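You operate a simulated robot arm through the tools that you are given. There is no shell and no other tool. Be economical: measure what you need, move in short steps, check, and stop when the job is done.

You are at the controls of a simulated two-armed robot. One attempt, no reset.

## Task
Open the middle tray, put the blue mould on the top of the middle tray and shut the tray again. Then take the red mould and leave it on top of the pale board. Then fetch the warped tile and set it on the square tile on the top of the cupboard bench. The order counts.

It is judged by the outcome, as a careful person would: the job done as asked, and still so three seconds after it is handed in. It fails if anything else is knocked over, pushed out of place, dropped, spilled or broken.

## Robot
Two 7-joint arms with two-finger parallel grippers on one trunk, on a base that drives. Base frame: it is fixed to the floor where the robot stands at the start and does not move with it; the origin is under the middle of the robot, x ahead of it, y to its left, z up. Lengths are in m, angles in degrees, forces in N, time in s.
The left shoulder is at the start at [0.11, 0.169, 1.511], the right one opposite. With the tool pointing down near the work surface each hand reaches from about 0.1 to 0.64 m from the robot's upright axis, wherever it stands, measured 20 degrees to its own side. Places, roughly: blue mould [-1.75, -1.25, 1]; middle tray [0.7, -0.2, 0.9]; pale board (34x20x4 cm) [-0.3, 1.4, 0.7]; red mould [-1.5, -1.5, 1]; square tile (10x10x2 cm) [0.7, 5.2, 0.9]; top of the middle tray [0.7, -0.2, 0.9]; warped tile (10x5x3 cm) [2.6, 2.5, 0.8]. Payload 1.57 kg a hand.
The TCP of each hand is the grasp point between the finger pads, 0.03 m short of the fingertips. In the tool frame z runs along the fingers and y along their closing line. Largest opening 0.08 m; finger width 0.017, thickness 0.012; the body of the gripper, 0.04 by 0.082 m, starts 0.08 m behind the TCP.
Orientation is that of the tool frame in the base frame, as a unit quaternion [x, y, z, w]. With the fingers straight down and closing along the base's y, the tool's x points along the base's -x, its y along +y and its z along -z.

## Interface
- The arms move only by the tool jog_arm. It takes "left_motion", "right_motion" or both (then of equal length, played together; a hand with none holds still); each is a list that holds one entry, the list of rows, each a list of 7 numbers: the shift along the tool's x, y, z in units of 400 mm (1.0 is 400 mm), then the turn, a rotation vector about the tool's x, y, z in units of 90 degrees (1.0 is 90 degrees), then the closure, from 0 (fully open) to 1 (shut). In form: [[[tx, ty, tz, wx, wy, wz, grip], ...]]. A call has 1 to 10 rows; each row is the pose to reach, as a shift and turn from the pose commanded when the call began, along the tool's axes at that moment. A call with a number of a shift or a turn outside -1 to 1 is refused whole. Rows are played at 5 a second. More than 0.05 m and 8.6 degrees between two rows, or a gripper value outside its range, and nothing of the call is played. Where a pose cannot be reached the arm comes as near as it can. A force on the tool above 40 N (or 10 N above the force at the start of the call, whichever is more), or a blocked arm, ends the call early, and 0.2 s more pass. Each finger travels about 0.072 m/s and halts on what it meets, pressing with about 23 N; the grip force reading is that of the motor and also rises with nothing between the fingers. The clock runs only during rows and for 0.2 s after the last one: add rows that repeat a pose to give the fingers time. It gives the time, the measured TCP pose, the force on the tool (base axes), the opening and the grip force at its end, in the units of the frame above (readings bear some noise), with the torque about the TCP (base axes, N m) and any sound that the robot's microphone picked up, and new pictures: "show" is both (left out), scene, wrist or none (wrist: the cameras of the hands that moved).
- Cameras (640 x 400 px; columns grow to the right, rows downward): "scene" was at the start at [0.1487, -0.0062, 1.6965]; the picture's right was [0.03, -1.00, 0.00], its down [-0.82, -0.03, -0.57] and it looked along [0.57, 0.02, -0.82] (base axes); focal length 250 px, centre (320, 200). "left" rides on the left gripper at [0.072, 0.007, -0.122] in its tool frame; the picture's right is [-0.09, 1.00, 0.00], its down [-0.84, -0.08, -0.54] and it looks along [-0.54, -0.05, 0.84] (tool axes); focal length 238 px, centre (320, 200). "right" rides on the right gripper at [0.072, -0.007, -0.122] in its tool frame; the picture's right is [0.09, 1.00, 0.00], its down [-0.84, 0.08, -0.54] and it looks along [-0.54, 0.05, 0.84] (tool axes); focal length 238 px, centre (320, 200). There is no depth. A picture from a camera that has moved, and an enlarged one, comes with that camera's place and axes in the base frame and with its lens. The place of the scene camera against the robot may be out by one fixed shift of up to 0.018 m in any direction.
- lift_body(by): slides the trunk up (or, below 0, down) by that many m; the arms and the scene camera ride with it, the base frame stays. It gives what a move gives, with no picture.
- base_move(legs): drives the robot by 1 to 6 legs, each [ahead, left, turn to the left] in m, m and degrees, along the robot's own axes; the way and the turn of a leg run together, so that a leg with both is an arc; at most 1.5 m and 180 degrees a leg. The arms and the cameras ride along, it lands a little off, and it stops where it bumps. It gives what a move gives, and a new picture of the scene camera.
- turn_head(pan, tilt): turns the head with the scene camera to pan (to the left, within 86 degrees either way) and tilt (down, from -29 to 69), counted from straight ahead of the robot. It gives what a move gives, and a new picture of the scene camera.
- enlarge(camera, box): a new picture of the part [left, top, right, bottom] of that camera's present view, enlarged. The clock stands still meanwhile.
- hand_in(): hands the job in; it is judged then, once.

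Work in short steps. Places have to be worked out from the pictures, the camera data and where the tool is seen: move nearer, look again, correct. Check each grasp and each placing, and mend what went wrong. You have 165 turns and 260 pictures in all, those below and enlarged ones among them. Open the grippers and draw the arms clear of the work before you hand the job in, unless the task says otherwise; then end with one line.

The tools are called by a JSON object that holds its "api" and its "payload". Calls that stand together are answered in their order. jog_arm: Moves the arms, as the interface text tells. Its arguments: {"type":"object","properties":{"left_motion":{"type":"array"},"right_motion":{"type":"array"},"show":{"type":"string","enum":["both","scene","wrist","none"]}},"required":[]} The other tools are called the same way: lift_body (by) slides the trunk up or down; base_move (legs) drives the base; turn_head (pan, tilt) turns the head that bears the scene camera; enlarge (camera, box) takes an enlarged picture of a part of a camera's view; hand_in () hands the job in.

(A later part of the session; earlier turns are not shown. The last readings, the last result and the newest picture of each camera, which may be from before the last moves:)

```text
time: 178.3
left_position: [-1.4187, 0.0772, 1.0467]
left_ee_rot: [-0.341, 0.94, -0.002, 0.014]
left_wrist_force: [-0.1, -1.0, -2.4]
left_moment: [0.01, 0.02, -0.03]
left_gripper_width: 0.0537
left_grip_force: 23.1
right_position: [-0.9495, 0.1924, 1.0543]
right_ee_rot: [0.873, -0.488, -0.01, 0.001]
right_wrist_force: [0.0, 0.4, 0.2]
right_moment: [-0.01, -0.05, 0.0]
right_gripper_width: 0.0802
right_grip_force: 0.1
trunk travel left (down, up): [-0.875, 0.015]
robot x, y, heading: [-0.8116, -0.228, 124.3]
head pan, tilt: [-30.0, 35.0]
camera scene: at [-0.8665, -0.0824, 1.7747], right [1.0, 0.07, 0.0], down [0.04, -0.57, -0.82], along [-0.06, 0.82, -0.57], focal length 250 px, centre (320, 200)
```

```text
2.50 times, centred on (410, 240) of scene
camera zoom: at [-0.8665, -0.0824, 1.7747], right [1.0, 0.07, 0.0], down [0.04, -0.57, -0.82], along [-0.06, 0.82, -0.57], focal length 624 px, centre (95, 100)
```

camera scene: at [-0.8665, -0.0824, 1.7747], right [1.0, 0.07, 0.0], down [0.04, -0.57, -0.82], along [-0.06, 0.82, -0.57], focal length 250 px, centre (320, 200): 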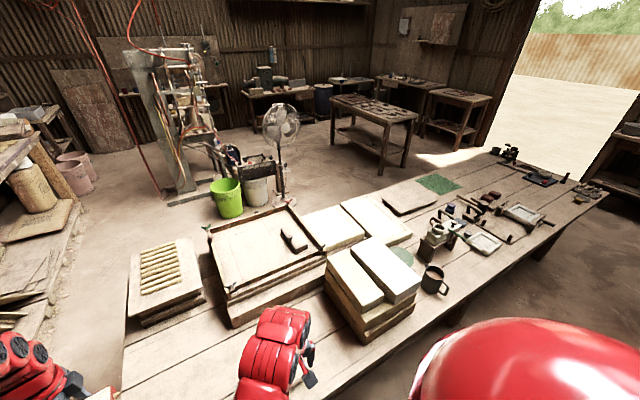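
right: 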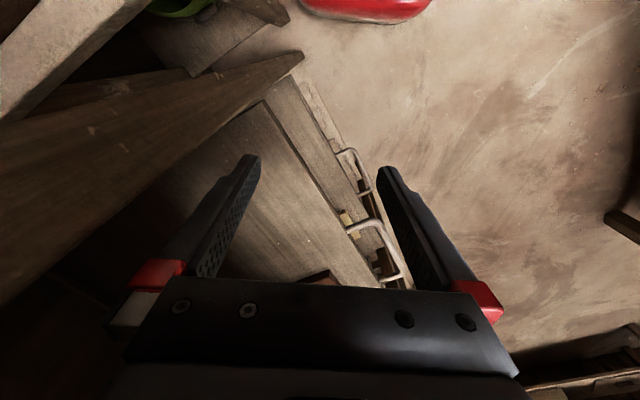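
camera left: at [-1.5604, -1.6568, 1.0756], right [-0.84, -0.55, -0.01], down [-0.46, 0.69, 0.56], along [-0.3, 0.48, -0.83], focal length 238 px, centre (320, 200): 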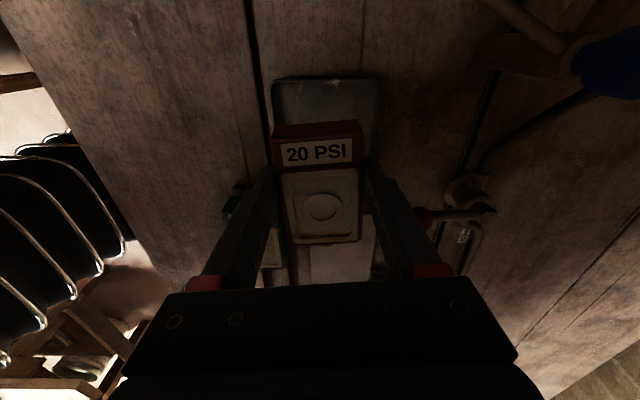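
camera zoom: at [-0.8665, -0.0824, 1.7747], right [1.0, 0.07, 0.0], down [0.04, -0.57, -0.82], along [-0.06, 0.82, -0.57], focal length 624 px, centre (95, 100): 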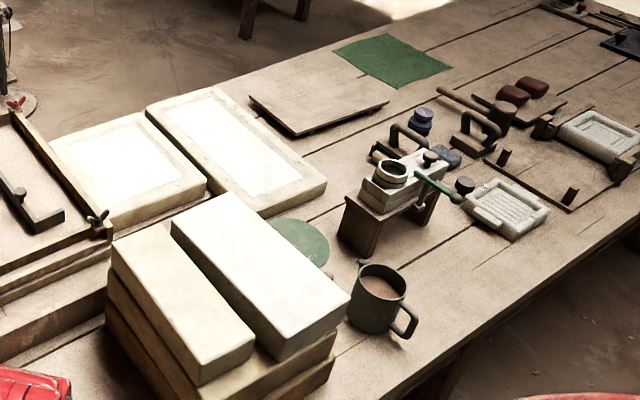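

The pale board is the wooden one with corners fitting 34×22 cm, centre ≈(-0.315,1.495) — too deep from this side, so I must go round the table. I inspect the passage at the near end.

{"api": "turn_head", "payload": {"pan": 45, "tilt": 50}}

```text
time: 179.7
left_position: [-1.4176, 0.0787, 1.046]
left_ee_rot: [-0.342, 0.94, -0.002, 0.014]
left_wrist_force: [-0.4, -0.4, -3.4]
left_moment: [-0.05, 0.03, 0.03]
left_gripper_width: 0.0537
left_grip_force: 23.1
right_position: [-0.9488, 0.1923, 1.0536]
right_ee_rot: [0.873, -0.488, -0.011, 0.001]
right_wrist_force: [0.4, 0.3, 0.0]
right_moment: [0.01, 0.02, -0.05]
right_gripper_width: 0.0801
right_grip_force: 0.1
trunk travel left (down, up): [-0.875, 0.015]
robot x, y, heading: [-0.8088, -0.2304, 124.0]
head pan, tilt: [45.0, 50.0]
camera scene: at [-0.9357, -0.1558, 1.7529], right [0.19, 0.98, 0.0], down [0.75, -0.15, -0.64], along [-0.63, 0.12, -0.77], focal length 250 px, centre (320, 200)
```

scene: 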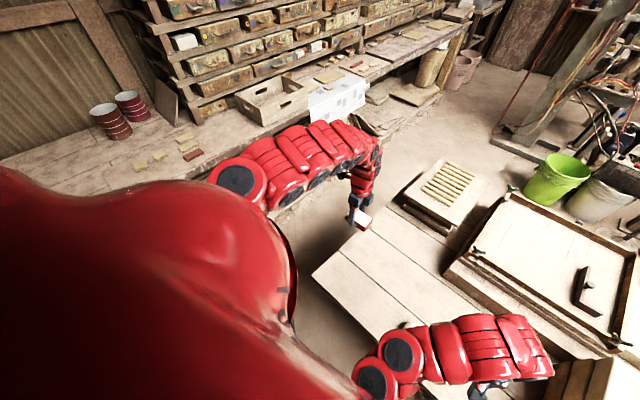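

The passage (~0.76 m wide) looks usable. I slide left in line with it and then advance, keeping arms above the furniture.

{"api": "base_move", "payload": {"legs": [[0, 0.76, 0]]}}

{"api": "turn_head", "payload": {"pan": 20, "tilt": 45}}

```text
time: 183.8
left_position: [-2.0484, -0.3473, 1.0467]
left_ee_rot: [-0.341, 0.94, -0.002, 0.014]
left_wrist_force: [-1.2, 0.1, -2.7]
left_moment: [0.02, 0.02, -0.01]
left_gripper_width: 0.0538
left_grip_force: 23.7
right_position: [-1.5779, -0.2341, 1.0533]
right_ee_rot: [0.872, -0.49, -0.01, 0.002]
right_wrist_force: [0.7, -0.4, 0.1]
right_moment: [-0.01, 0.0, 0.01]
right_gripper_width: 0.0801
right_grip_force: 0.0
trunk travel left (down, up): [-0.875, 0.015]
robot x, y, heading: [-1.4437, -0.6513, 124.0]
head pan, tilt: [45.0, 50.0]
camera scene: at [-1.5649, -0.582, 1.7529], right [0.19, 0.98, 0.0], down [0.75, -0.15, -0.64], along [-0.63, 0.12, -0.77], focal length 250 px, centre (320, 200)
```

scene: 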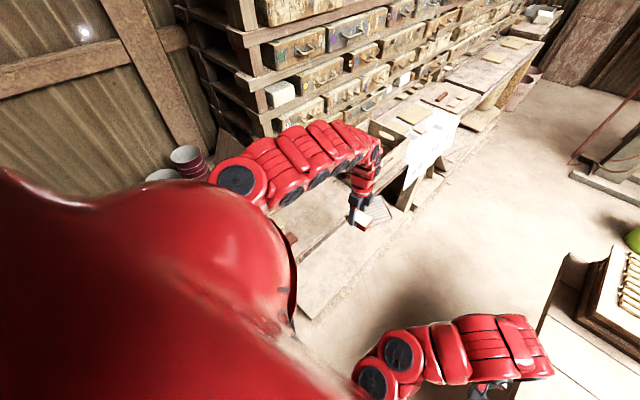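

```text
time: 184.7
left_position: [-2.048, -0.347, 1.0483]
left_ee_rot: [-0.341, 0.94, -0.002, 0.014]
left_wrist_force: [0.4, -0.7, -3.7]
left_moment: [-0.04, 0.03, -0.03]
left_gripper_width: 0.0535
left_grip_force: 23.1
right_position: [-1.5775, -0.234, 1.0538]
right_ee_rot: [0.872, -0.489, -0.011, 0.001]
right_wrist_force: [-0.3, 0.8, -0.7]
right_moment: [0.03, -0.01, 0.0]
right_gripper_width: 0.08
right_grip_force: 0.0
trunk travel left (down, up): [-0.875, 0.015]
robot x, y, heading: [-1.4412, -0.6537, 124.1]
head pan, tilt: [20.0, 45.0]
camera scene: at [-1.5558, -0.5492, 1.7598], right [0.59, 0.81, 0.0], down [0.57, -0.41, -0.71], along [-0.57, 0.41, -0.71], focal length 250 px, centre (320, 200)
```

scene: 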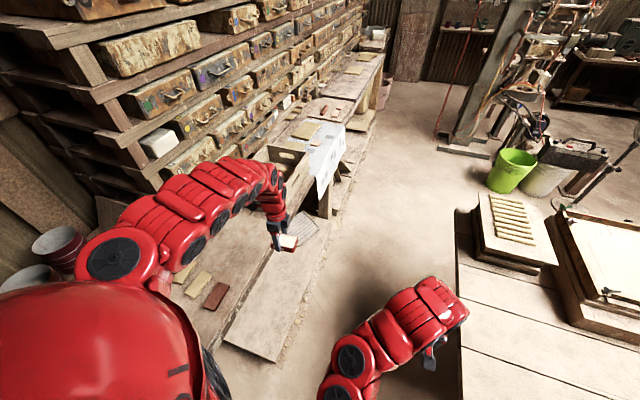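

Clear: the forearm passes above the bench edge with margin. I drive ahead in two legs.

{"api": "base_move", "payload": {"legs": [[1.0, -0.03, 0]]}}

{"api": "base_move", "payload": {"legs": [[0.9, 0, 0]]}}

```text
time: 189.9
left_position: [-2.5702, 0.5187, 1.0477]
left_ee_rot: [-0.332, 0.943, -0.002, 0.014]
left_wrist_force: [1.1, 0.9, -2.8]
left_moment: [-0.01, 0.01, 0.03]
left_gripper_width: 0.0537
left_grip_force: 22.9
right_position: [-2.0981, 0.6234, 1.0534]
right_ee_rot: [0.867, -0.497, -0.011, 0.0]
right_wrist_force: [0.0, 0.0, 0.4]
right_moment: [0.01, 0.01, -0.02]
right_gripper_width: 0.0801
right_grip_force: 0.1
trunk travel left (down, up): [-0.875, 0.015]
robot x, y, heading: [-1.9713, 0.2, 123.0]
head pan, tilt: [20.0, 45.0]
camera scene: at [-2.0823, 0.3084, 1.7599], right [0.6, 0.8, 0.0], down [0.56, -0.43, -0.71], along [-0.56, 0.43, -0.71], focal length 250 px, centre (320, 200)
```

scene: 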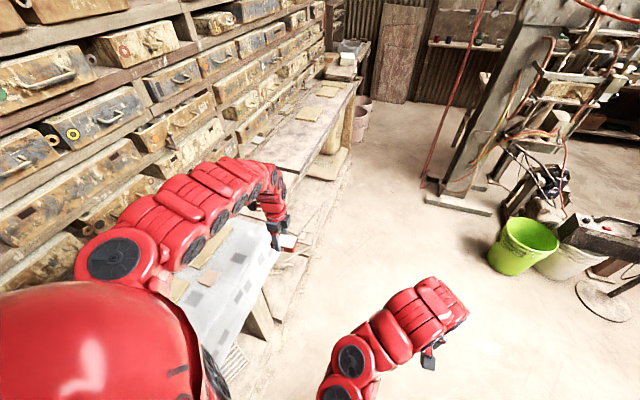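

```text
time: 194.6
left_position: [-3.0668, 1.2373, 1.0478]
left_ee_rot: [-0.344, 0.939, -0.002, 0.016]
left_wrist_force: [-0.4, -0.5, -3.4]
left_moment: [-0.02, 0.03, 0.04]
left_gripper_width: 0.0538
left_grip_force: 22.4
right_position: [-2.5972, 1.3536, 1.0542]
right_ee_rot: [0.873, -0.487, -0.011, 0.0]
right_wrist_force: [-0.4, -0.3, 0.1]
right_moment: [0.01, 0.03, 0.03]
right_gripper_width: 0.0799
right_grip_force: 0.1
trunk travel left (down, up): [-0.875, 0.015]
robot x, y, heading: [-2.4562, 0.9353, 124.6]
head pan, tilt: [20.0, 45.0]
camera scene: at [-2.5731, 1.0382, 1.7599], right [0.58, 0.81, 0.0], down [0.58, -0.41, -0.71], along [-0.57, 0.41, -0.71], focal length 250 px, centre (320, 200)
```

scene: 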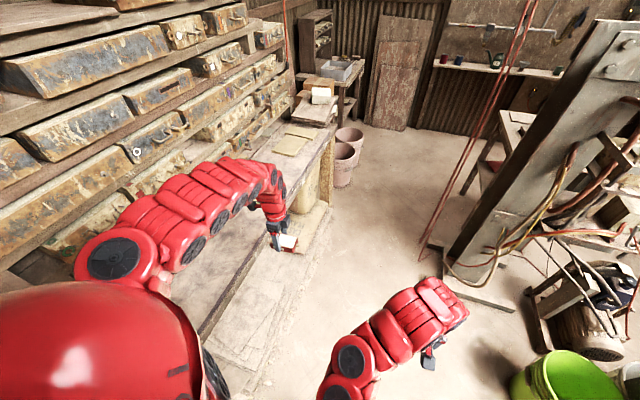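

I'm past the table end. I turn right to face along the far side of the table and look.

{"api": "base_move", "payload": {"legs": [[0, -0.2, 0], [0, 0, -45], [0, 0, -45]]}}

{"api": "turn_head", "payload": {"pan": -20, "tilt": 35}}

```text
time: 200.3
left_position: [-1.9751, 1.6454, 1.0454]
left_ee_rot: [0.433, 0.901, -0.012, 0.008]
left_wrist_force: [0.2, 0.2, -3.7]
left_moment: [0.04, 0.01, 0.04]
left_gripper_width: 0.0541
left_grip_force: 23.2
right_position: [-1.8734, 1.1725, 1.0548]
right_ee_rot: [-0.26, 0.966, 0.007, 0.006]
right_wrist_force: [0.5, 0.2, -0.1]
right_moment: [-0.01, -0.01, 0.01]
right_gripper_width: 0.0799
right_grip_force: 0.1
trunk travel left (down, up): [-0.875, 0.015]
robot x, y, heading: [-2.2935, 1.0465, 33.2]
head pan, tilt: [20.0, 45.0]
camera scene: at [-2.1826, 1.1449, 1.7598], right [0.8, -0.6, 0.0], down [-0.43, -0.56, -0.71], along [0.43, 0.56, -0.71], focal length 250 px, centre (320, 200)
```

scene: 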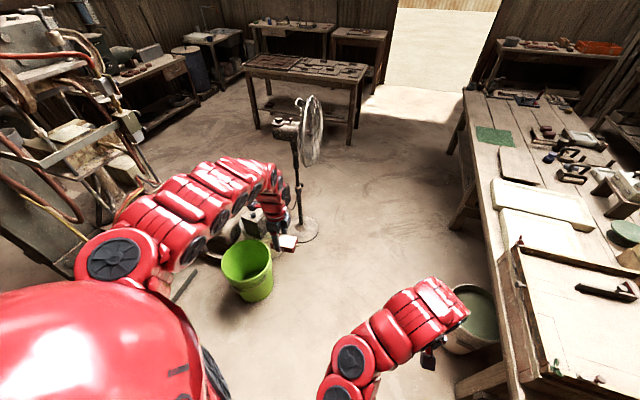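

```text
time: 201.4
left_position: [-1.9741, 1.6461, 1.0482]
left_ee_rot: [0.433, 0.901, -0.012, 0.009]
left_wrist_force: [-0.2, 0.3, -3.5]
left_moment: [0.01, 0.05, -0.02]
left_gripper_width: 0.0536
left_grip_force: 22.7
right_position: [-1.8724, 1.1724, 1.053]
right_ee_rot: [-0.261, 0.965, 0.008, 0.007]
right_wrist_force: [-0.5, 0.5, 0.3]
right_moment: [-0.01, -0.01, 0.01]
right_gripper_width: 0.0799
right_grip_force: 0.1
trunk travel left (down, up): [-0.875, 0.015]
robot x, y, heading: [-2.2973, 1.0473, 33.1]
head pan, tilt: [-20.0, 35.0]
camera scene: at [-2.1458, 1.0998, 1.7746], right [0.22, -0.97, 0.0], down [-0.56, -0.13, -0.82], along [0.8, 0.18, -0.57], focal length 250 px, centre (320, 200)
```

scene: 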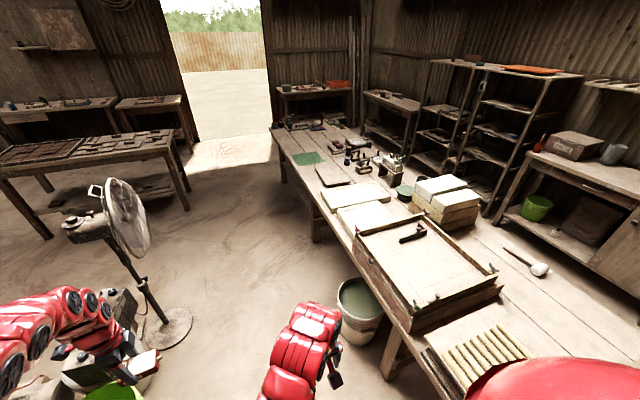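

A fan stands on the left, so I should pass it with my back: I turn to face the table here, then slide left along it with the arms over the table.

{"api": "base_move", "payload": {"legs": [[0, 0, -45], [0, 0, -44]]}}

{"api": "turn_head", "payload": {"pan": 30, "tilt": 40}}

```text
time: 205.9
left_position: [-1.6866, 0.7421, 1.0479]
left_ee_rot: [0.939, 0.344, -0.015, -0.002]
left_wrist_force: [0.2, 0.5, -2.5]
left_moment: [0.02, -0.02, 0.01]
left_gripper_width: 0.0533
left_grip_force: 22.8
right_position: [-2.1545, 0.6251, 1.0538]
right_ee_rot: [0.486, 0.874, 0.001, 0.011]
right_wrist_force: [1.1, -0.7, -0.3]
right_moment: [-0.01, -0.02, 0.01]
right_gripper_width: 0.0801
right_grip_force: 0.1
trunk travel left (down, up): [-0.875, 0.015]
robot x, y, heading: [-2.2945, 1.0468, -55.7]
head pan, tilt: [-20.0, 35.0]
camera scene: at [-2.2311, 0.8844, 1.7747], right [-0.97, -0.25, 0.0], down [-0.14, 0.56, -0.82], along [0.2, -0.79, -0.57], focal length 250 px, centre (320, 200)
```

scene: 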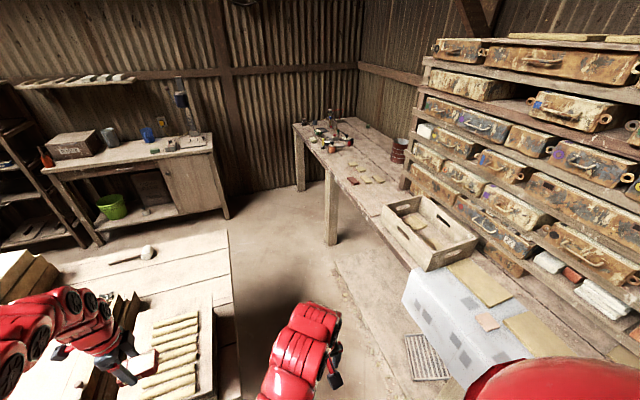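

```text
time: 207.1
left_position: [-1.6858, 0.7422, 1.0471]
left_ee_rot: [0.939, 0.345, -0.014, -0.002]
left_wrist_force: [-0.5, 0.1, -2.3]
left_moment: [0.03, -0.04, 0.01]
left_gripper_width: 0.0536
left_grip_force: 23.3
right_position: [-2.1563, 0.6242, 1.0541]
right_ee_rot: [0.488, 0.873, 0.001, 0.01]
right_wrist_force: [-0.9, -0.6, -0.9]
right_moment: [0.0, -0.03, -0.02]
right_gripper_width: 0.0801
right_grip_force: 0.1
trunk travel left (down, up): [-0.875, 0.015]
robot x, y, heading: [-2.2987, 1.0484, -55.7]
head pan, tilt: [30.0, 40.0]
camera scene: at [-2.1766, 0.9328, 1.7671], right [-0.43, -0.9, 0.0], down [-0.58, 0.28, -0.77], along [0.69, -0.33, -0.64], focal length 250 px, centre (320, 200)
```

scene: 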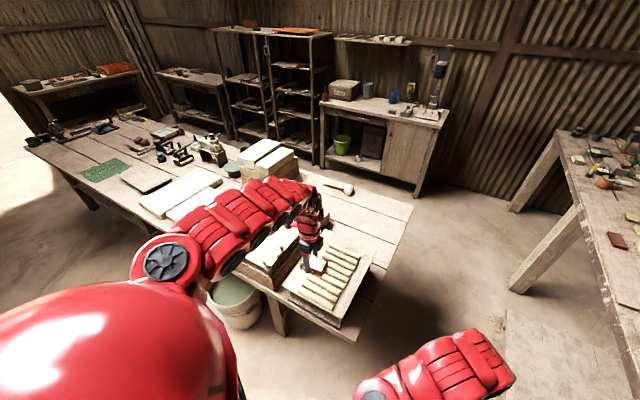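

I slide left along the far side of the table toward the pale board.

{"api": "base_move", "payload": {"legs": [[0.02, 0.75, 0], [0, 0.7, 0]]}}

{"api": "turn_head", "payload": {"pan": 25, "tilt": 50}}

{"api": "enlarge", "payload": {"camera": "left", "box": [0, 0, 640, 400]}}

```text
time: 214.7
left_position: [-0.4526, 1.5628, 1.0474]
left_ee_rot: [0.94, 0.34, -0.014, -0.002]
left_wrist_force: [0.5, -0.2, -3.8]
left_moment: [0.02, -0.03, -0.01]
left_gripper_width: 0.0538
left_grip_force: 23.1
right_position: [-0.9221, 1.45, 1.0536]
right_ee_rot: [0.489, 0.872, 0.001, 0.013]
right_wrist_force: [0.2, 0.3, 0.4]
right_moment: [0.02, 0.03, 0.02]
right_gripper_width: 0.0796
right_grip_force: 0.0
trunk travel left (down, up): [-0.875, 0.015]
robot x, y, heading: [-1.0553, 1.8733, -56.2]
head pan, tilt: [30.0, 40.0]
camera scene: at [-0.9407, 1.7577, 1.7671], right [-0.44, -0.9, 0.0], down [-0.58, 0.28, -0.77], along [0.69, -0.34, -0.64], focal length 250 px, centre (320, 200)
```

scene: 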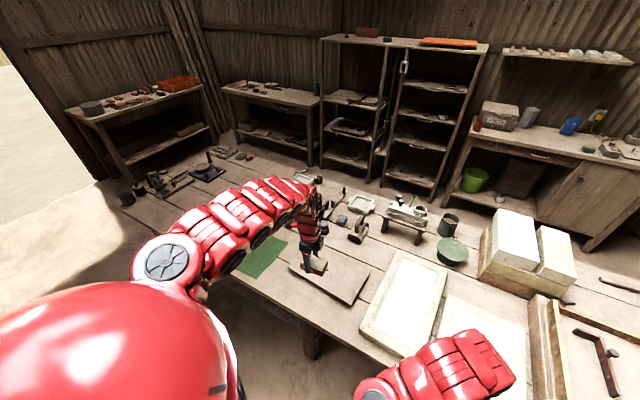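

```text
time: 215.4
left_position: [-0.4513, 1.5633, 1.0471]
left_ee_rot: [0.94, 0.34, -0.015, -0.003]
left_wrist_force: [0.4, -0.5, -2.5]
left_moment: [0.0, -0.05, 0.0]
left_gripper_width: 0.0537
left_grip_force: 23.3
right_position: [-0.9214, 1.4504, 1.0528]
right_ee_rot: [0.49, 0.872, 0.001, 0.011]
right_wrist_force: [0.3, -0.4, 0.7]
right_moment: [-0.01, -0.05, 0.02]
right_gripper_width: 0.0802
right_grip_force: 0.0
trunk travel left (down, up): [-0.875, 0.015]
robot x, y, heading: [-1.0577, 1.8697, -56.0]
head pan, tilt: [25.0, 50.0]
camera scene: at [-0.95, 1.756, 1.7529], right [-0.52, -0.86, 0.0], down [-0.66, 0.39, -0.64], along [0.55, -0.33, -0.77], focal length 250 px, centre (320, 200)
```

scene: 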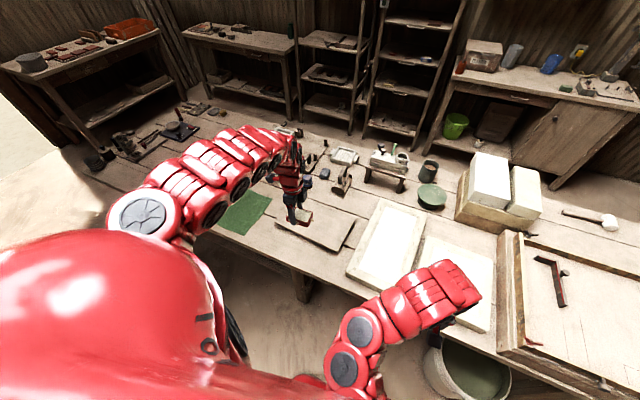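

```text
1.00 times, centred on (320, 200) of left (not enlarged: the box is as wide or as high as the picture)
camera zoom: at [-0.3891, 1.6047, 1.167], right [0.57, -0.82, -0.01], down [-0.68, -0.47, 0.56], along [-0.47, -0.31, -0.83], focal length 238 px, centre (320, 200)
```

zoom: 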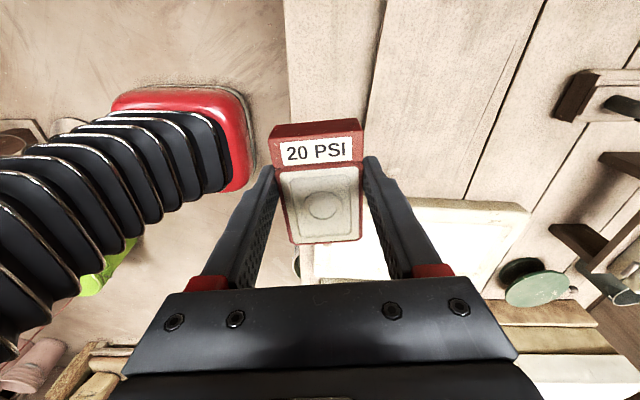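

I enlarge the scene around the board to place it exactly.

{"api": "enlarge", "payload": {"camera": "scene", "box": [230, 160, 400, 270]}}

```text
3.64 times, centred on (315, 215) of scene
camera zoom: at [-0.95, 1.756, 1.7529], right [-0.52, -0.86, 0.0], down [-0.66, 0.39, -0.64], along [0.55, -0.33, -0.77], focal length 907 px, centre (338, 146)
```

zoom: 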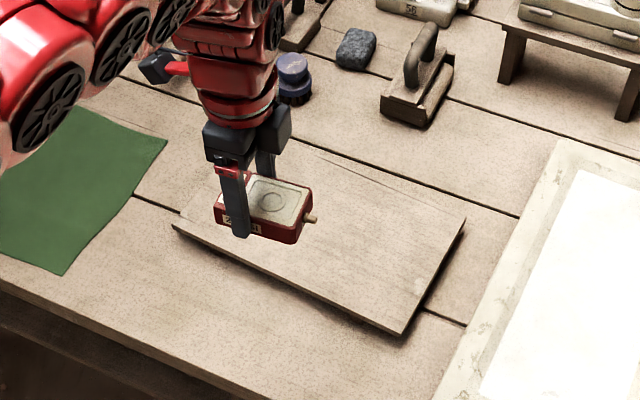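

Board centre ≈(-0.314,1.404), table edge at n≈1.60. I drive 0.15 ahead, 0.03 left, then lower the trunk.

{"api": "base_move", "payload": {"legs": [[0.15, 0.03, 0]]}}

{"api": "lift_body", "payload": {"by": -0.18}}

{"api": "enlarge", "payload": {"camera": "left", "box": [0, 0, 640, 400]}}

{"api": "turn_head", "payload": {"pan": 30, "tilt": 50}}

```text
time: 216.8
left_position: [-0.3407, 1.4584, 1.048]
left_ee_rot: [0.939, 0.343, -0.015, -0.001]
left_wrist_force: [-0.9, 0.2, -2.9]
left_moment: [0.03, -0.04, 0.02]
left_gripper_width: 0.054
left_grip_force: 23.0
right_position: [-0.8105, 1.3436, 1.0542]
right_ee_rot: [0.487, 0.873, 0.001, 0.012]
right_wrist_force: [-0.3, 0.3, 0.6]
right_moment: [-0.02, 0.0, 0.0]
right_gripper_width: 0.0801
right_grip_force: 0.1
trunk travel left (down, up): [-0.875, 0.015]
robot x, y, heading: [-0.9457, 1.7626, -55.8]
head pan, tilt: [25.0, 50.0]
camera scene: at [-0.842, 1.6496, 1.7533], right [-0.51, -0.86, 0.0], down [-0.66, 0.39, -0.64], along [0.55, -0.33, -0.77], focal length 250 px, centre (320, 200)
```

scene: 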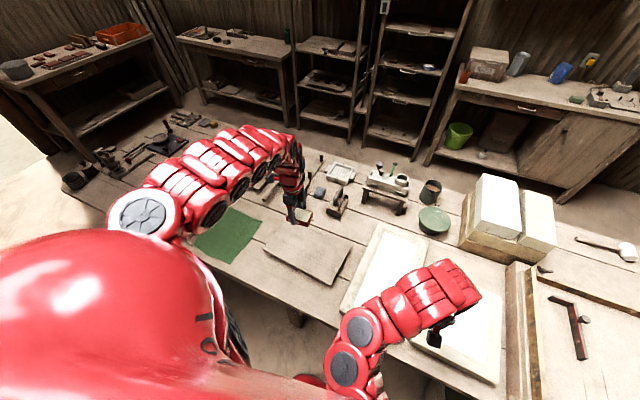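

```text
time: 218.8
left_position: [-0.3399, 1.4572, 0.8674]
left_ee_rot: [0.939, 0.343, -0.014, -0.003]
left_wrist_force: [1.0, -0.4, -4.3]
left_moment: [0.04, -0.03, -0.03]
left_gripper_width: 0.0537
left_grip_force: 22.8
right_position: [-0.8092, 1.3431, 0.8732]
right_ee_rot: [0.488, 0.873, 0.001, 0.011]
right_wrist_force: [-0.5, -0.2, -0.8]
right_moment: [0.0, -0.02, -0.03]
right_gripper_width: 0.08
right_grip_force: 0.0
trunk travel left (down, up): [-0.695, 0.195]
robot x, y, heading: [-0.9469, 1.7593, -55.6]
head pan, tilt: [25.0, 50.0]
```

```text
1.00 times, centred on (320, 200) of left (not enlarged: the box is as wide or as high as the picture)
camera zoom: at [-0.2778, 1.4997, 0.9874], right [0.57, -0.82, -0.01], down [-0.67, -0.48, 0.56], along [-0.47, -0.31, -0.83], focal length 238 px, centre (320, 200)
```

zoom: 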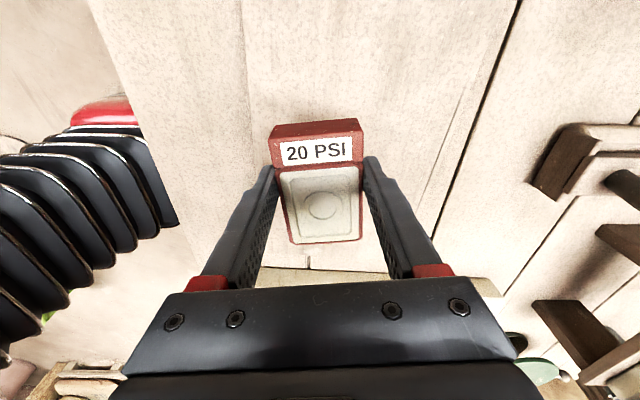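

```text
time: 219.5
left_position: [-0.3379, 1.4578, 0.8677]
left_ee_rot: [0.939, 0.343, -0.014, -0.002]
left_wrist_force: [1.1, 0.2, -3.1]
left_moment: [0.02, -0.03, 0.03]
left_gripper_width: 0.0537
left_grip_force: 23.2
right_position: [-0.8089, 1.3419, 0.8736]
right_ee_rot: [0.487, 0.873, 0.002, 0.01]
right_wrist_force: [-0.5, -0.5, 0.2]
right_moment: [-0.01, -0.01, -0.01]
right_gripper_width: 0.0799
right_grip_force: 0.1
trunk travel left (down, up): [-0.695, 0.195]
robot x, y, heading: [-0.9489, 1.7649, -55.6]
head pan, tilt: [30.0, 50.0]
camera scene: at [-0.8365, 1.6534, 1.5729], right [-0.43, -0.9, 0.0], down [-0.69, 0.33, -0.64], along [0.58, -0.28, -0.77], focal length 250 px, centre (320, 200)
```

scene: 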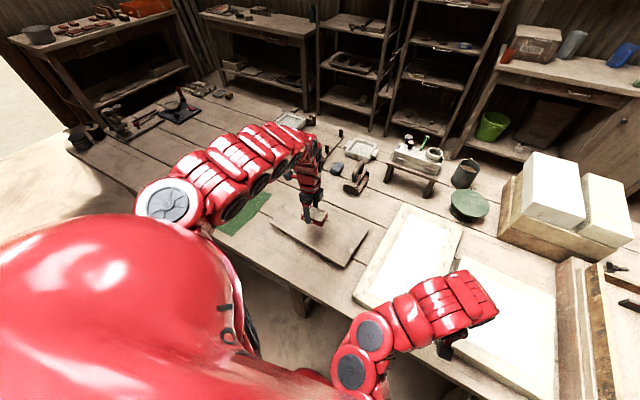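

The wrist view shows the mould is already ≈8 cm inside the board's near edge and well inside its right end. I descend.

{"api": "jog_arm", "payload": {"left_motion": [[[0, 0, 0.08, 0, 0, 0, 1], [0, 0, 0.16, 0, 0, 0, 1], [0, 0, 0.18, 0, 0, 0, 1], [0, 0, 0.18, 0, 0, 0, 1]]]}}

```text
time: 220.5
left_position: [-0.3419, 1.4578, 0.7941]
left_ee_rot: [0.939, 0.343, -0.014, -0.002]
left_wrist_force: [-0.2, -0.6, -2.6]
left_moment: [0.05, -0.01, 0.01]
left_gripper_width: 0.054
left_grip_force: 22.8
right_position: [-0.8087, 1.3427, 0.8739]
right_ee_rot: [0.488, 0.873, 0.001, 0.01]
right_wrist_force: [-0.5, -0.3, 0.2]
right_moment: [0.01, 0.02, -0.03]
right_gripper_width: 0.0802
right_grip_force: 0.1
trunk travel left (down, up): [-0.695, 0.195]
robot x, y, heading: [-0.9478, 1.7642, -55.8]
head pan, tilt: [30.0, 50.0]
camera scene: at [-0.8363, 1.6533, 1.5729], right [-0.43, -0.9, 0.0], down [-0.69, 0.33, -0.64], along [0.58, -0.28, -0.77], focal length 250 px, centre (320, 200)
camera left: at [-0.2805, 1.4994, 0.914], right [0.57, -0.82, -0.01], down [-0.67, -0.48, 0.56], along [-0.47, -0.31, -0.83], focal length 238 px, centre (320, 200)
```

scene: 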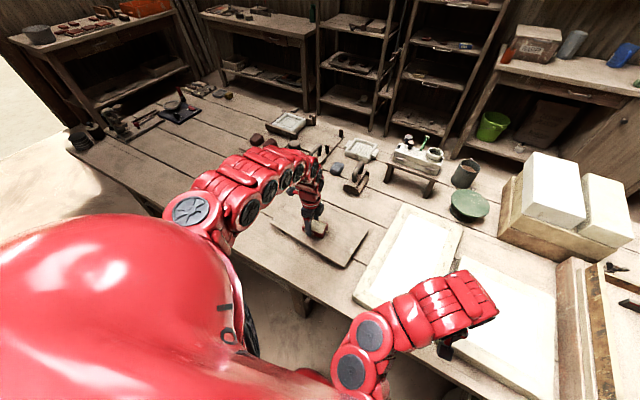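
left: 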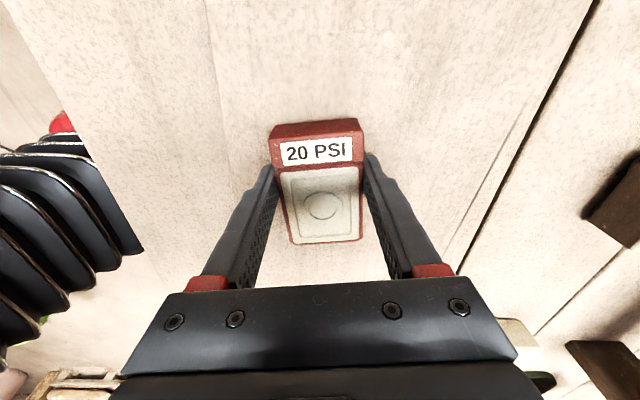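

Well placed over the board. I lower in small steps until contact.

{"api": "jog_arm", "payload": {"left_motion": [[[0, 0, 0.015, 0, 0, 0, 1], [0, 0, 0.03, 0, 0, 0, 1], [0, 0, 0.045, 0, 0, 0, 1]]], "show": "none"}}

{"api": "jog_arm", "payload": {"left_motion": [[[0, 0, 0.007, 0, 0, 0, 1], [0, 0, 0.014, 0, 0, 0, 1], [0, 0, 0.021, 0, 0, 0, 1], [0, 0, 0.028, 0, 0, 0, 1]]], "show": "none"}}

```text
time: 221.2
left_position: [-0.3422, 1.4571, 0.7837]
left_ee_rot: [0.94, 0.342, -0.013, -0.001]
left_wrist_force: [-6.1, 3.5, 19.0]
left_moment: [-0.46, -0.09, -0.15]
left_gripper_width: 0.0537
left_grip_force: 23.2
right_position: [-0.8126, 1.3438, 0.8746]
right_ee_rot: [0.488, 0.873, 0.001, 0.012]
right_wrist_force: [0.3, -1.2, 0.9]
right_moment: [0.01, -0.01, 0.0]
right_gripper_width: 0.08
right_grip_force: 0.1
trunk travel left (down, up): [-0.695, 0.195]
robot x, y, heading: [-0.9455, 1.7612, -55.8]
head pan, tilt: [30.0, 50.0]
stopped in row 3 (left hand): the force on the tool passed its limit at 50 N (the readings are from after the stop); the commanded pose is now the measured one
```

```text
time: 221.7
left_position: [-0.3433, 1.4577, 0.7846]
left_ee_rot: [0.939, 0.344, -0.01, 0.002]
left_wrist_force: [-11.5, 6.7, 29.0]
left_moment: [-0.54, -0.14, -0.12]
left_gripper_width: 0.0536
left_grip_force: 23.3
right_position: [-0.8124, 1.3445, 0.8745]
right_ee_rot: [0.488, 0.873, 0.0, 0.013]
right_wrist_force: [0.3, 0.2, 0.4]
right_moment: [0.02, 0.0, 0.01]
right_gripper_width: 0.0801
right_grip_force: 0.0
trunk travel left (down, up): [-0.695, 0.195]
robot x, y, heading: [-0.9467, 1.7625, -55.7]
head pan, tilt: [30.0, 50.0]
stopped in row 2 (left hand): the force on the tool passed its limit at 43 N (the readings are from after the stop); the commanded pose is now the measured one
```

Contact with the board. I ease off 2 mm and open.

{"api": "jog_arm", "payload": {"left_motion": [[[0, 0, -0.006, 0, 0, 0, 1], [0, 0, -0.006, 0, 0, 0, 0.25], [0, 0, -0.006, 0, 0, 0, 0.1], [0, 0, -0.006, 0, 0, 0, 0.1], [0, 0, -0.006, 0, 0, 0, 0.1]]], "show": "wrist"}}

```text
time: 222.9
left_position: [-0.3409, 1.4556, 0.7846]
left_ee_rot: [0.939, 0.344, -0.012, 0.001]
left_wrist_force: [-6.1, 7.1, 17.3]
left_moment: [-0.15, -0.29, 0.05]
left_gripper_width: 0.064
left_grip_force: 0.1
right_position: [-0.812, 1.3435, 0.875]
right_ee_rot: [0.488, 0.873, 0.001, 0.012]
right_wrist_force: [0.5, -0.2, 0.3]
right_moment: [-0.01, -0.01, 0.0]
right_gripper_width: 0.0799
right_grip_force: 0.1
trunk travel left (down, up): [-0.695, 0.195]
robot x, y, heading: [-0.9494, 1.7596, -55.8]
head pan, tilt: [30.0, 50.0]
camera left: at [-0.2807, 1.4991, 0.9045], right [0.57, -0.82, 0.0], down [-0.68, -0.48, 0.56], along [-0.46, -0.32, -0.83], focal length 238 px, centre (320, 200)
```

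left: 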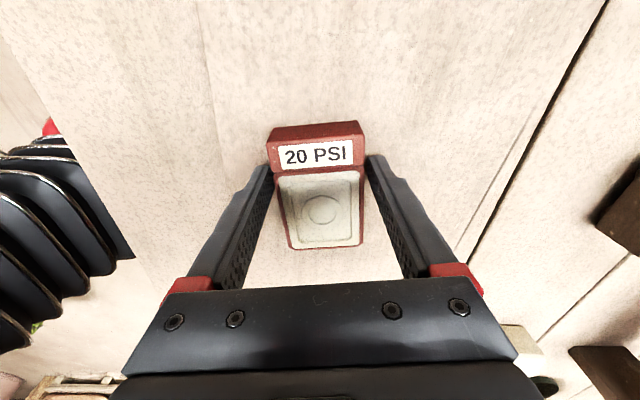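

Released. I rise straight up.

{"api": "jog_arm", "payload": {"left_motion": [[[0, 0, -0.02, 0, 0, 0, 0.05], [0, 0, -0.06, 0, 0, 0, 0], [0, 0, -0.16, 0, 0, 0, 0], [0, 0, -0.26, 0, 0, 0, 0], [0, 0, -0.36, 0, 0, 0, 0], [0, 0, -0.42, 0, 0, 0, 0]]]}}

```text
time: 224.3
left_position: [-0.3246, 1.4488, 0.9481]
left_ee_rot: [0.939, 0.344, -0.013, 0.0]
left_wrist_force: [-0.5, -0.4, 0.0]
left_moment: [0.0, -0.01, -0.01]
left_gripper_width: 0.08
left_grip_force: 0.0
left hand out of reach, approached as far as the arm can: row 5, 6
right_position: [-0.8111, 1.3418, 0.8733]
right_ee_rot: [0.487, 0.873, 0.001, 0.011]
right_wrist_force: [-0.4, 0.0, 1.2]
right_moment: [-0.02, 0.03, -0.04]
right_gripper_width: 0.0802
right_grip_force: 0.0
trunk travel left (down, up): [-0.695, 0.195]
robot x, y, heading: [-0.9462, 1.7626, -55.6]
head pan, tilt: [30.0, 50.0]
camera scene: at [-0.8374, 1.6539, 1.573], right [-0.43, -0.9, 0.0], down [-0.69, 0.33, -0.64], along [0.58, -0.28, -0.77], focal length 250 px, centre (320, 200)
camera left: at [-0.2622, 1.4907, 1.0677], right [0.57, -0.82, -0.01], down [-0.68, -0.48, 0.56], along [-0.47, -0.32, -0.83], focal length 238 px, centre (320, 200)
```

scene: 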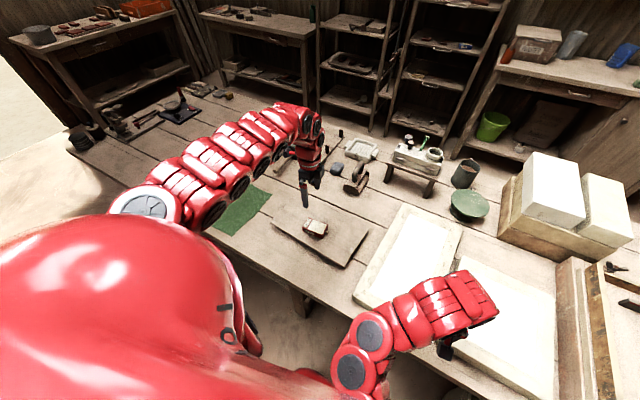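
left: 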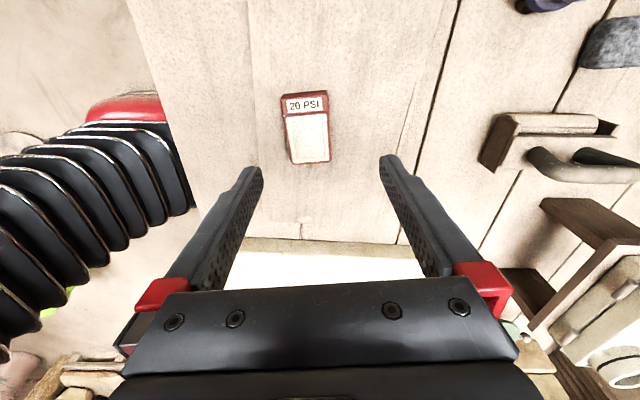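

Red mould is resting on the pale board. Next the warped tile: I raise the trunk, back off slightly and slide left along the table toward its other end.

{"api": "lift_body", "payload": {"by": 0.18}}

{"api": "base_move", "payload": {"legs": [[-0.12, 0, 0], [0, 1.1, 0], [0, 1.1, 0]]}}

{"api": "turn_head", "payload": {"pan": 60, "tilt": 30}}

```text
time: 226.3
left_position: [-0.3222, 1.448, 1.1282]
left_ee_rot: [0.939, 0.342, -0.013, -0.002]
left_wrist_force: [-0.8, -0.8, 0.0]
left_moment: [-0.03, 0.03, -0.02]
left_gripper_width: 0.08
left_grip_force: 0.0
right_position: [-0.8092, 1.3431, 1.0532]
right_ee_rot: [0.487, 0.873, 0.001, 0.012]
right_wrist_force: [-0.2, -0.3, 0.3]
right_moment: [0.03, 0.01, 0.0]
right_gripper_width: 0.0801
right_grip_force: 0.1
trunk travel left (down, up): [-0.875, 0.015]
robot x, y, heading: [-0.9483, 1.7625, -55.6]
head pan, tilt: [30.0, 50.0]
```

```text
time: 238.1
left_position: [1.4439, 2.8129, 1.1283]
left_ee_rot: [0.937, 0.35, -0.012, -0.001]
left_wrist_force: [0.0, 0.1, 0.3]
left_moment: [-0.02, 0.0, -0.03]
left_gripper_width: 0.0801
left_grip_force: 0.1
right_position: [0.959, 2.7002, 1.0534]
right_ee_rot: [0.482, 0.876, 0.001, 0.011]
right_wrist_force: [-0.9, 0.5, 0.4]
right_moment: [0.01, 0.01, 0.04]
right_gripper_width: 0.0801
right_grip_force: 0.1
trunk travel left (down, up): [-0.875, 0.015]
robot x, y, heading: [0.8151, 3.1173, -54.7]
head pan, tilt: [30.0, 50.0]
camera scene: at [0.9273, 3.0116, 1.753], right [-0.42, -0.91, 0.0], down [-0.69, 0.32, -0.64], along [0.58, -0.27, -0.77], focal length 250 px, centre (320, 200)
```

scene: 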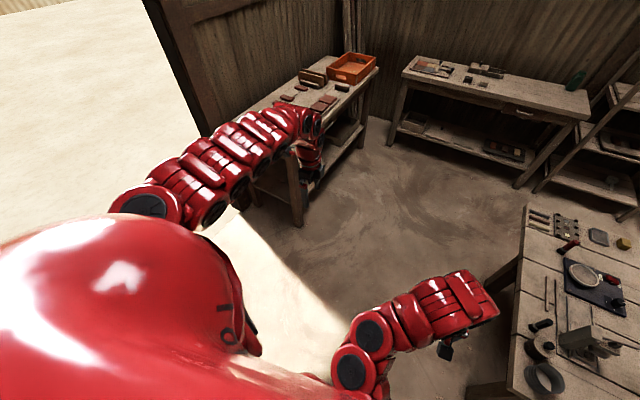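

```text
time: 239.1
left_position: [1.4455, 2.8124, 1.1282]
left_ee_rot: [0.937, 0.349, -0.014, -0.001]
left_wrist_force: [0.0, -0.2, 0.6]
left_moment: [0.02, -0.05, 0.04]
left_gripper_width: 0.0798
left_grip_force: 0.0
right_position: [0.9596, 2.7015, 1.0524]
right_ee_rot: [0.482, 0.876, 0.001, 0.011]
right_wrist_force: [0.4, 0.1, -0.6]
right_moment: [0.0, 0.03, 0.01]
right_gripper_width: 0.08
right_grip_force: 0.0
trunk travel left (down, up): [-0.875, 0.015]
robot x, y, heading: [0.8158, 3.1143, -54.9]
head pan, tilt: [60.0, 30.0]
camera scene: at [0.9477, 3.0521, 1.7825], right [0.09, -1.0, 0.0], down [-0.5, -0.04, -0.87], along [0.86, 0.08, -0.5], focal length 250 px, centre (320, 200)
```

scene: 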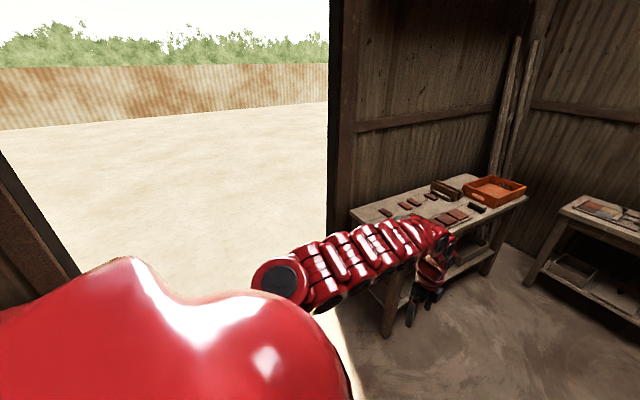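

The bench beside the doorway is where the warped tile should be (near pixel (414,207)). I enlarge it.

{"api": "enlarge", "payload": {"camera": "scene", "box": [350, 160, 530, 260]}}

```text
3.56 times, centred on (440, 210) of scene
camera zoom: at [0.9477, 3.0521, 1.7825], right [0.09, -1.0, 0.0], down [-0.5, -0.04, -0.87], along [0.86, 0.08, -0.5], focal length 887 px, centre (-107, 164)
```

zoom: 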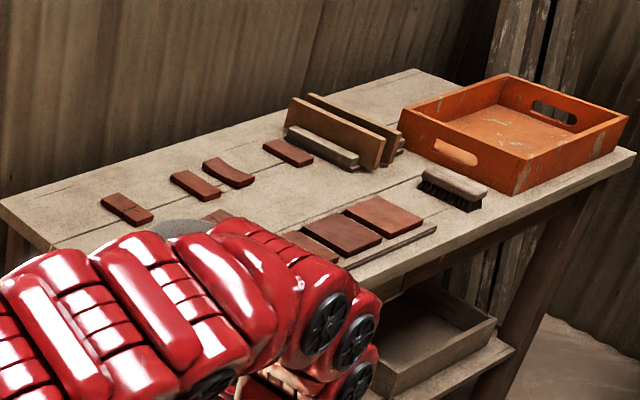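

The curved tile at ≈(2.67,2.48) is the warped one. I drive ahead between the long table's end and this bench, then turn left to face it.

{"api": "base_move", "payload": {"legs": [[0.8, 0.05, -1], [0.85, 0, 0]]}}

{"api": "base_move", "payload": {"legs": [[0, 0, 45], [0, 0, 44.5]]}}

{"api": "turn_head", "payload": {"pan": 10, "tilt": 40}}

```text
time: 247.6
left_position: [2.4315, 1.4673, 1.128]
left_ee_rot: [0.939, 0.345, -0.012, -0.001]
left_wrist_force: [0.0, 0.8, 0.0]
left_moment: [0.02, -0.02, 0.01]
left_gripper_width: 0.0799
left_grip_force: 0.1
right_position: [1.9453, 1.3613, 1.0531]
right_ee_rot: [0.486, 0.874, 0.001, 0.012]
right_wrist_force: [0.8, -0.2, -0.2]
right_moment: [-0.03, 0.04, 0.03]
right_gripper_width: 0.0801
right_grip_force: 0.0
trunk travel left (down, up): [-0.875, 0.015]
robot x, y, heading: [1.8058, 1.7815, -55.3]
head pan, tilt: [60.0, 30.0]
camera scene: at [1.9372, 1.7123, 1.7826], right [0.08, -1.0, 0.0], down [-0.5, -0.04, -0.87], along [0.86, 0.07, -0.5], focal length 250 px, centre (320, 200)
```

scene: 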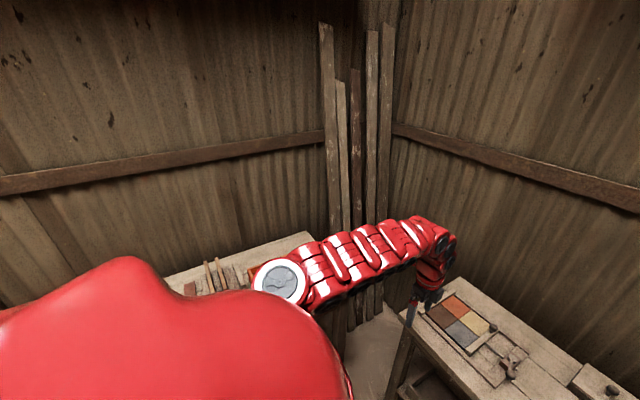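

```text
time: 252.0
left_position: [2.1432, 2.3922, 1.1281]
left_ee_rot: [0.439, 0.899, -0.009, 0.008]
left_wrist_force: [0.4, 0.2, 0.1]
left_moment: [0.0, -0.05, 0.01]
left_gripper_width: 0.0798
left_grip_force: 0.1
right_position: [2.2299, 1.9008, 1.0522]
right_ee_rot: [-0.254, 0.967, 0.008, 0.007]
right_wrist_force: [0.2, 0.5, 0.1]
right_moment: [0.04, -0.01, -0.03]
right_gripper_width: 0.0803
right_grip_force: 0.0
trunk travel left (down, up): [-0.875, 0.015]
robot x, y, heading: [1.8059, 1.7805, 32.2]
head pan, tilt: [60.0, 30.0]
camera scene: at [1.8667, 1.9038, 1.7825], right [1.0, 0.04, 0.0], down [0.02, -0.5, -0.87], along [-0.03, 0.87, -0.5], focal length 250 px, centre (320, 200)
```

scene: 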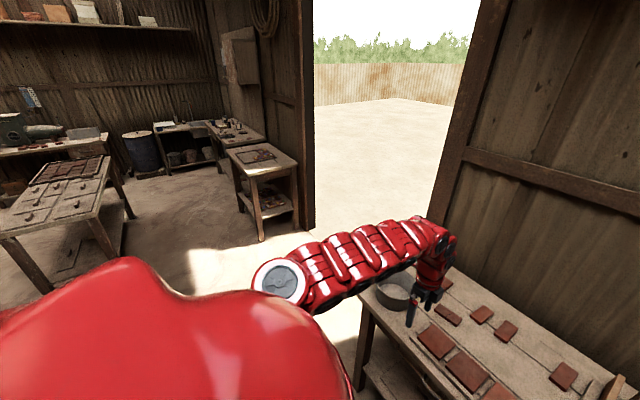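

```text
time: 253.2
left_position: [2.1423, 2.3915, 1.1276]
left_ee_rot: [0.44, 0.898, -0.01, 0.009]
left_wrist_force: [0.3, 0.0, -0.6]
left_moment: [0.01, 0.0, -0.04]
left_gripper_width: 0.0803
left_grip_force: 0.0
right_position: [2.2298, 1.9018, 1.0533]
right_ee_rot: [-0.254, 0.967, 0.008, 0.007]
right_wrist_force: [-0.6, -0.1, -0.1]
right_moment: [-0.02, -0.03, 0.0]
right_gripper_width: 0.08
right_grip_force: 0.0
trunk travel left (down, up): [-0.875, 0.015]
robot x, y, heading: [1.8078, 1.7829, 32.1]
head pan, tilt: [10.0, 40.0]
camera scene: at [1.9328, 1.8706, 1.7672], right [0.67, -0.74, 0.0], down [-0.48, -0.43, -0.77], along [0.57, 0.51, -0.64], focal length 250 px, centre (320, 200)
```

scene: 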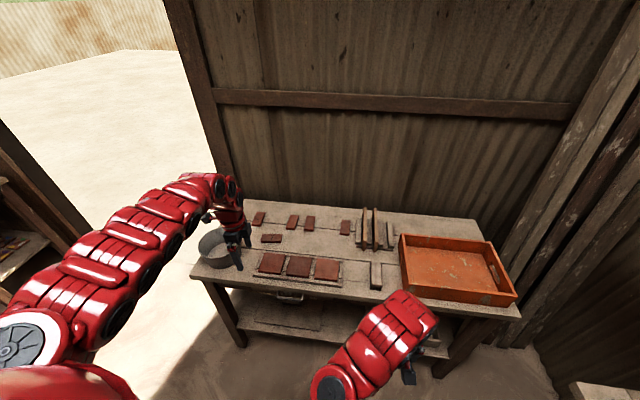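

Good view of the tiles bench. I enlarge the tile rows.

{"api": "enlarge", "payload": {"camera": "scene", "box": [230, 190, 400, 300]}}

{"api": "enlarge", "payload": {"camera": "scene", "box": [240, 200, 330, 256]}}

```text
3.64 times, centred on (315, 245) of scene
camera zoom: at [1.9328, 1.8706, 1.7672], right [0.67, -0.74, 0.0], down [-0.48, -0.43, -0.77], along [0.57, 0.51, -0.64], focal length 907 px, centre (338, 36)
```

zoom: 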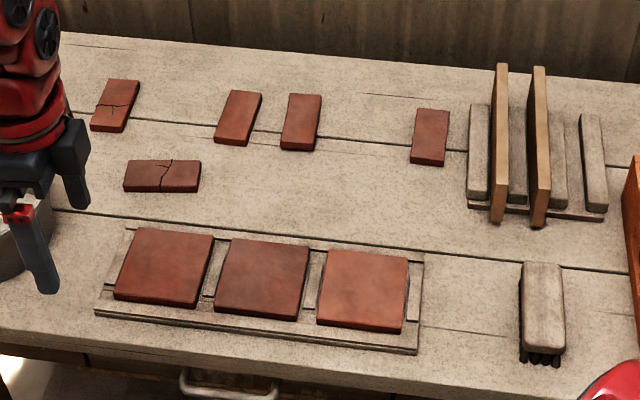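

```text
7.11 times, centred on (285, 228) of scene
camera zoom: at [1.9328, 1.8706, 1.7672], right [0.67, -0.74, 0.0], down [-0.48, -0.43, -0.77], along [0.57, 0.51, -0.64], focal length 1774 px, centre (569, 1)
```

zoom: 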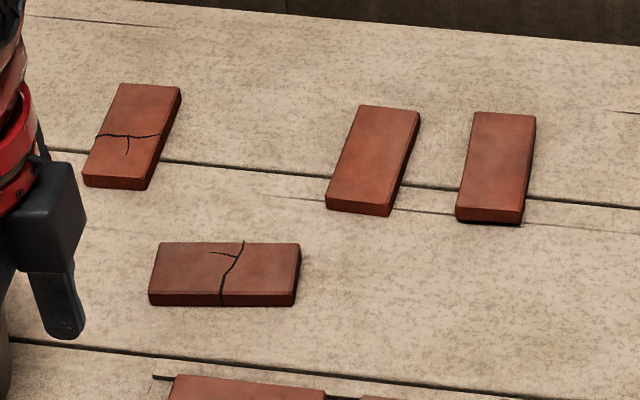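

The second from the right (B) is the warped one (seen bowed from the other side), ≈(2.59,2.53). I yaw the left hand −85° so it closes across the tile's 5 cm width, and drive closer.

{"api": "jog_arm", "payload": {"left_motion": [[[0, 0, 0, 0, 0, -0.094, 0], [0, 0, 0, 0, 0, -0.188, 0], [0, 0, 0, 0, 0, -0.282, 0], [0, 0, 0, 0, 0, -0.376, 0], [0, 0, 0, 0, 0, -0.47, 0], [0, 0, 0, 0, 0, -0.564, 0], [0, 0, 0, 0, 0, -0.658, 0], [0, 0, 0, 0, 0, -0.752, 0], [0, 0, 0, 0, 0, -0.846, 0], [0, 0, 0, 0, 0, -0.94, 0]]], "show": "none"}}

{"api": "base_move", "payload": {"legs": [[0.4, -0.08, 2]]}}

{"api": "enlarge", "payload": {"camera": "left", "box": [0, 0, 640, 400]}}

```text
time: 255.4
left_position: [2.1429, 2.3914, 1.127]
left_ee_rot: [-0.282, 0.959, -0.013, -0.001]
left_wrist_force: [0.8, 0.0, 0.4]
left_moment: [0.03, 0.0, -0.04]
left_gripper_width: 0.08
left_grip_force: 0.1
right_position: [2.2301, 1.9014, 1.0532]
right_ee_rot: [-0.253, 0.967, 0.009, 0.008]
right_wrist_force: [0.0, -0.2, -0.1]
right_moment: [0.0, 0.01, 0.01]
right_gripper_width: 0.08
right_grip_force: 0.1
trunk travel left (down, up): [-0.875, 0.015]
robot x, y, heading: [1.8045, 1.7795, 32.1]
head pan, tilt: [10.0, 40.0]
```

```text
time: 257.9
left_position: [2.4973, 2.5413, 1.1279]
left_ee_rot: [-0.291, 0.957, -0.012, 0.0]
left_wrist_force: [-0.1, 0.6, 0.0]
left_moment: [0.01, -0.01, 0.01]
left_gripper_width: 0.0801
left_grip_force: 0.1
right_position: [2.5965, 2.0529, 1.0542]
right_ee_rot: [-0.266, 0.964, 0.009, 0.008]
right_wrist_force: [-0.6, -0.1, -0.1]
right_moment: [0.0, 0.02, -0.03]
right_gripper_width: 0.0802
right_grip_force: 0.0
trunk travel left (down, up): [-0.875, 0.015]
robot x, y, heading: [2.1763, 1.9214, 33.4]
head pan, tilt: [10.0, 40.0]
camera scene: at [2.2991, 2.0149, 1.7673], right [0.69, -0.73, 0.0], down [-0.47, -0.44, -0.77], along [0.56, 0.53, -0.64], focal length 250 px, centre (320, 200)
```

scene: 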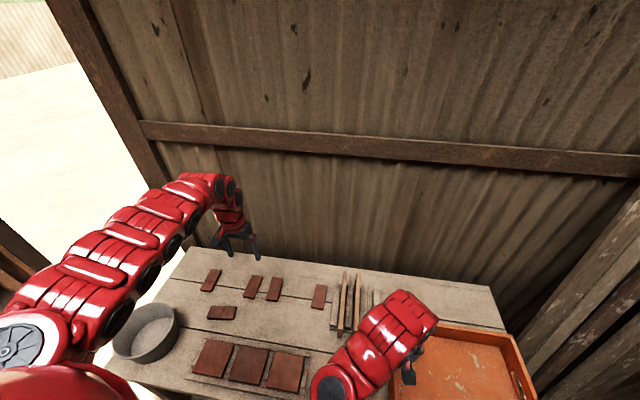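

```text
1.00 times, centred on (320, 200) of left (not enlarged: the box is as wide or as high as the picture)
camera zoom: at [2.4322, 2.5104, 1.25], right [-0.48, 0.88, -0.03], down [0.73, 0.42, 0.54], along [0.48, 0.24, -0.84], focal length 238 px, centre (320, 200)
```

zoom: 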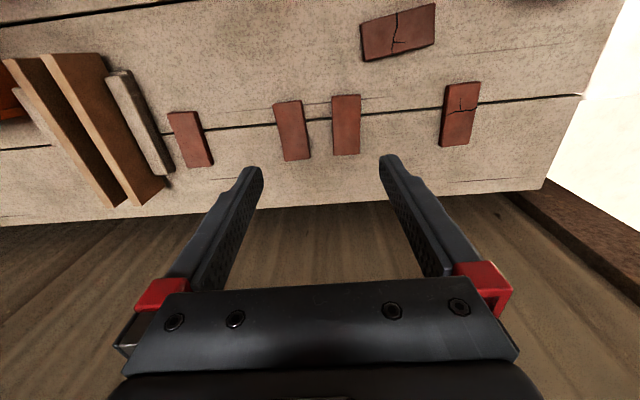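

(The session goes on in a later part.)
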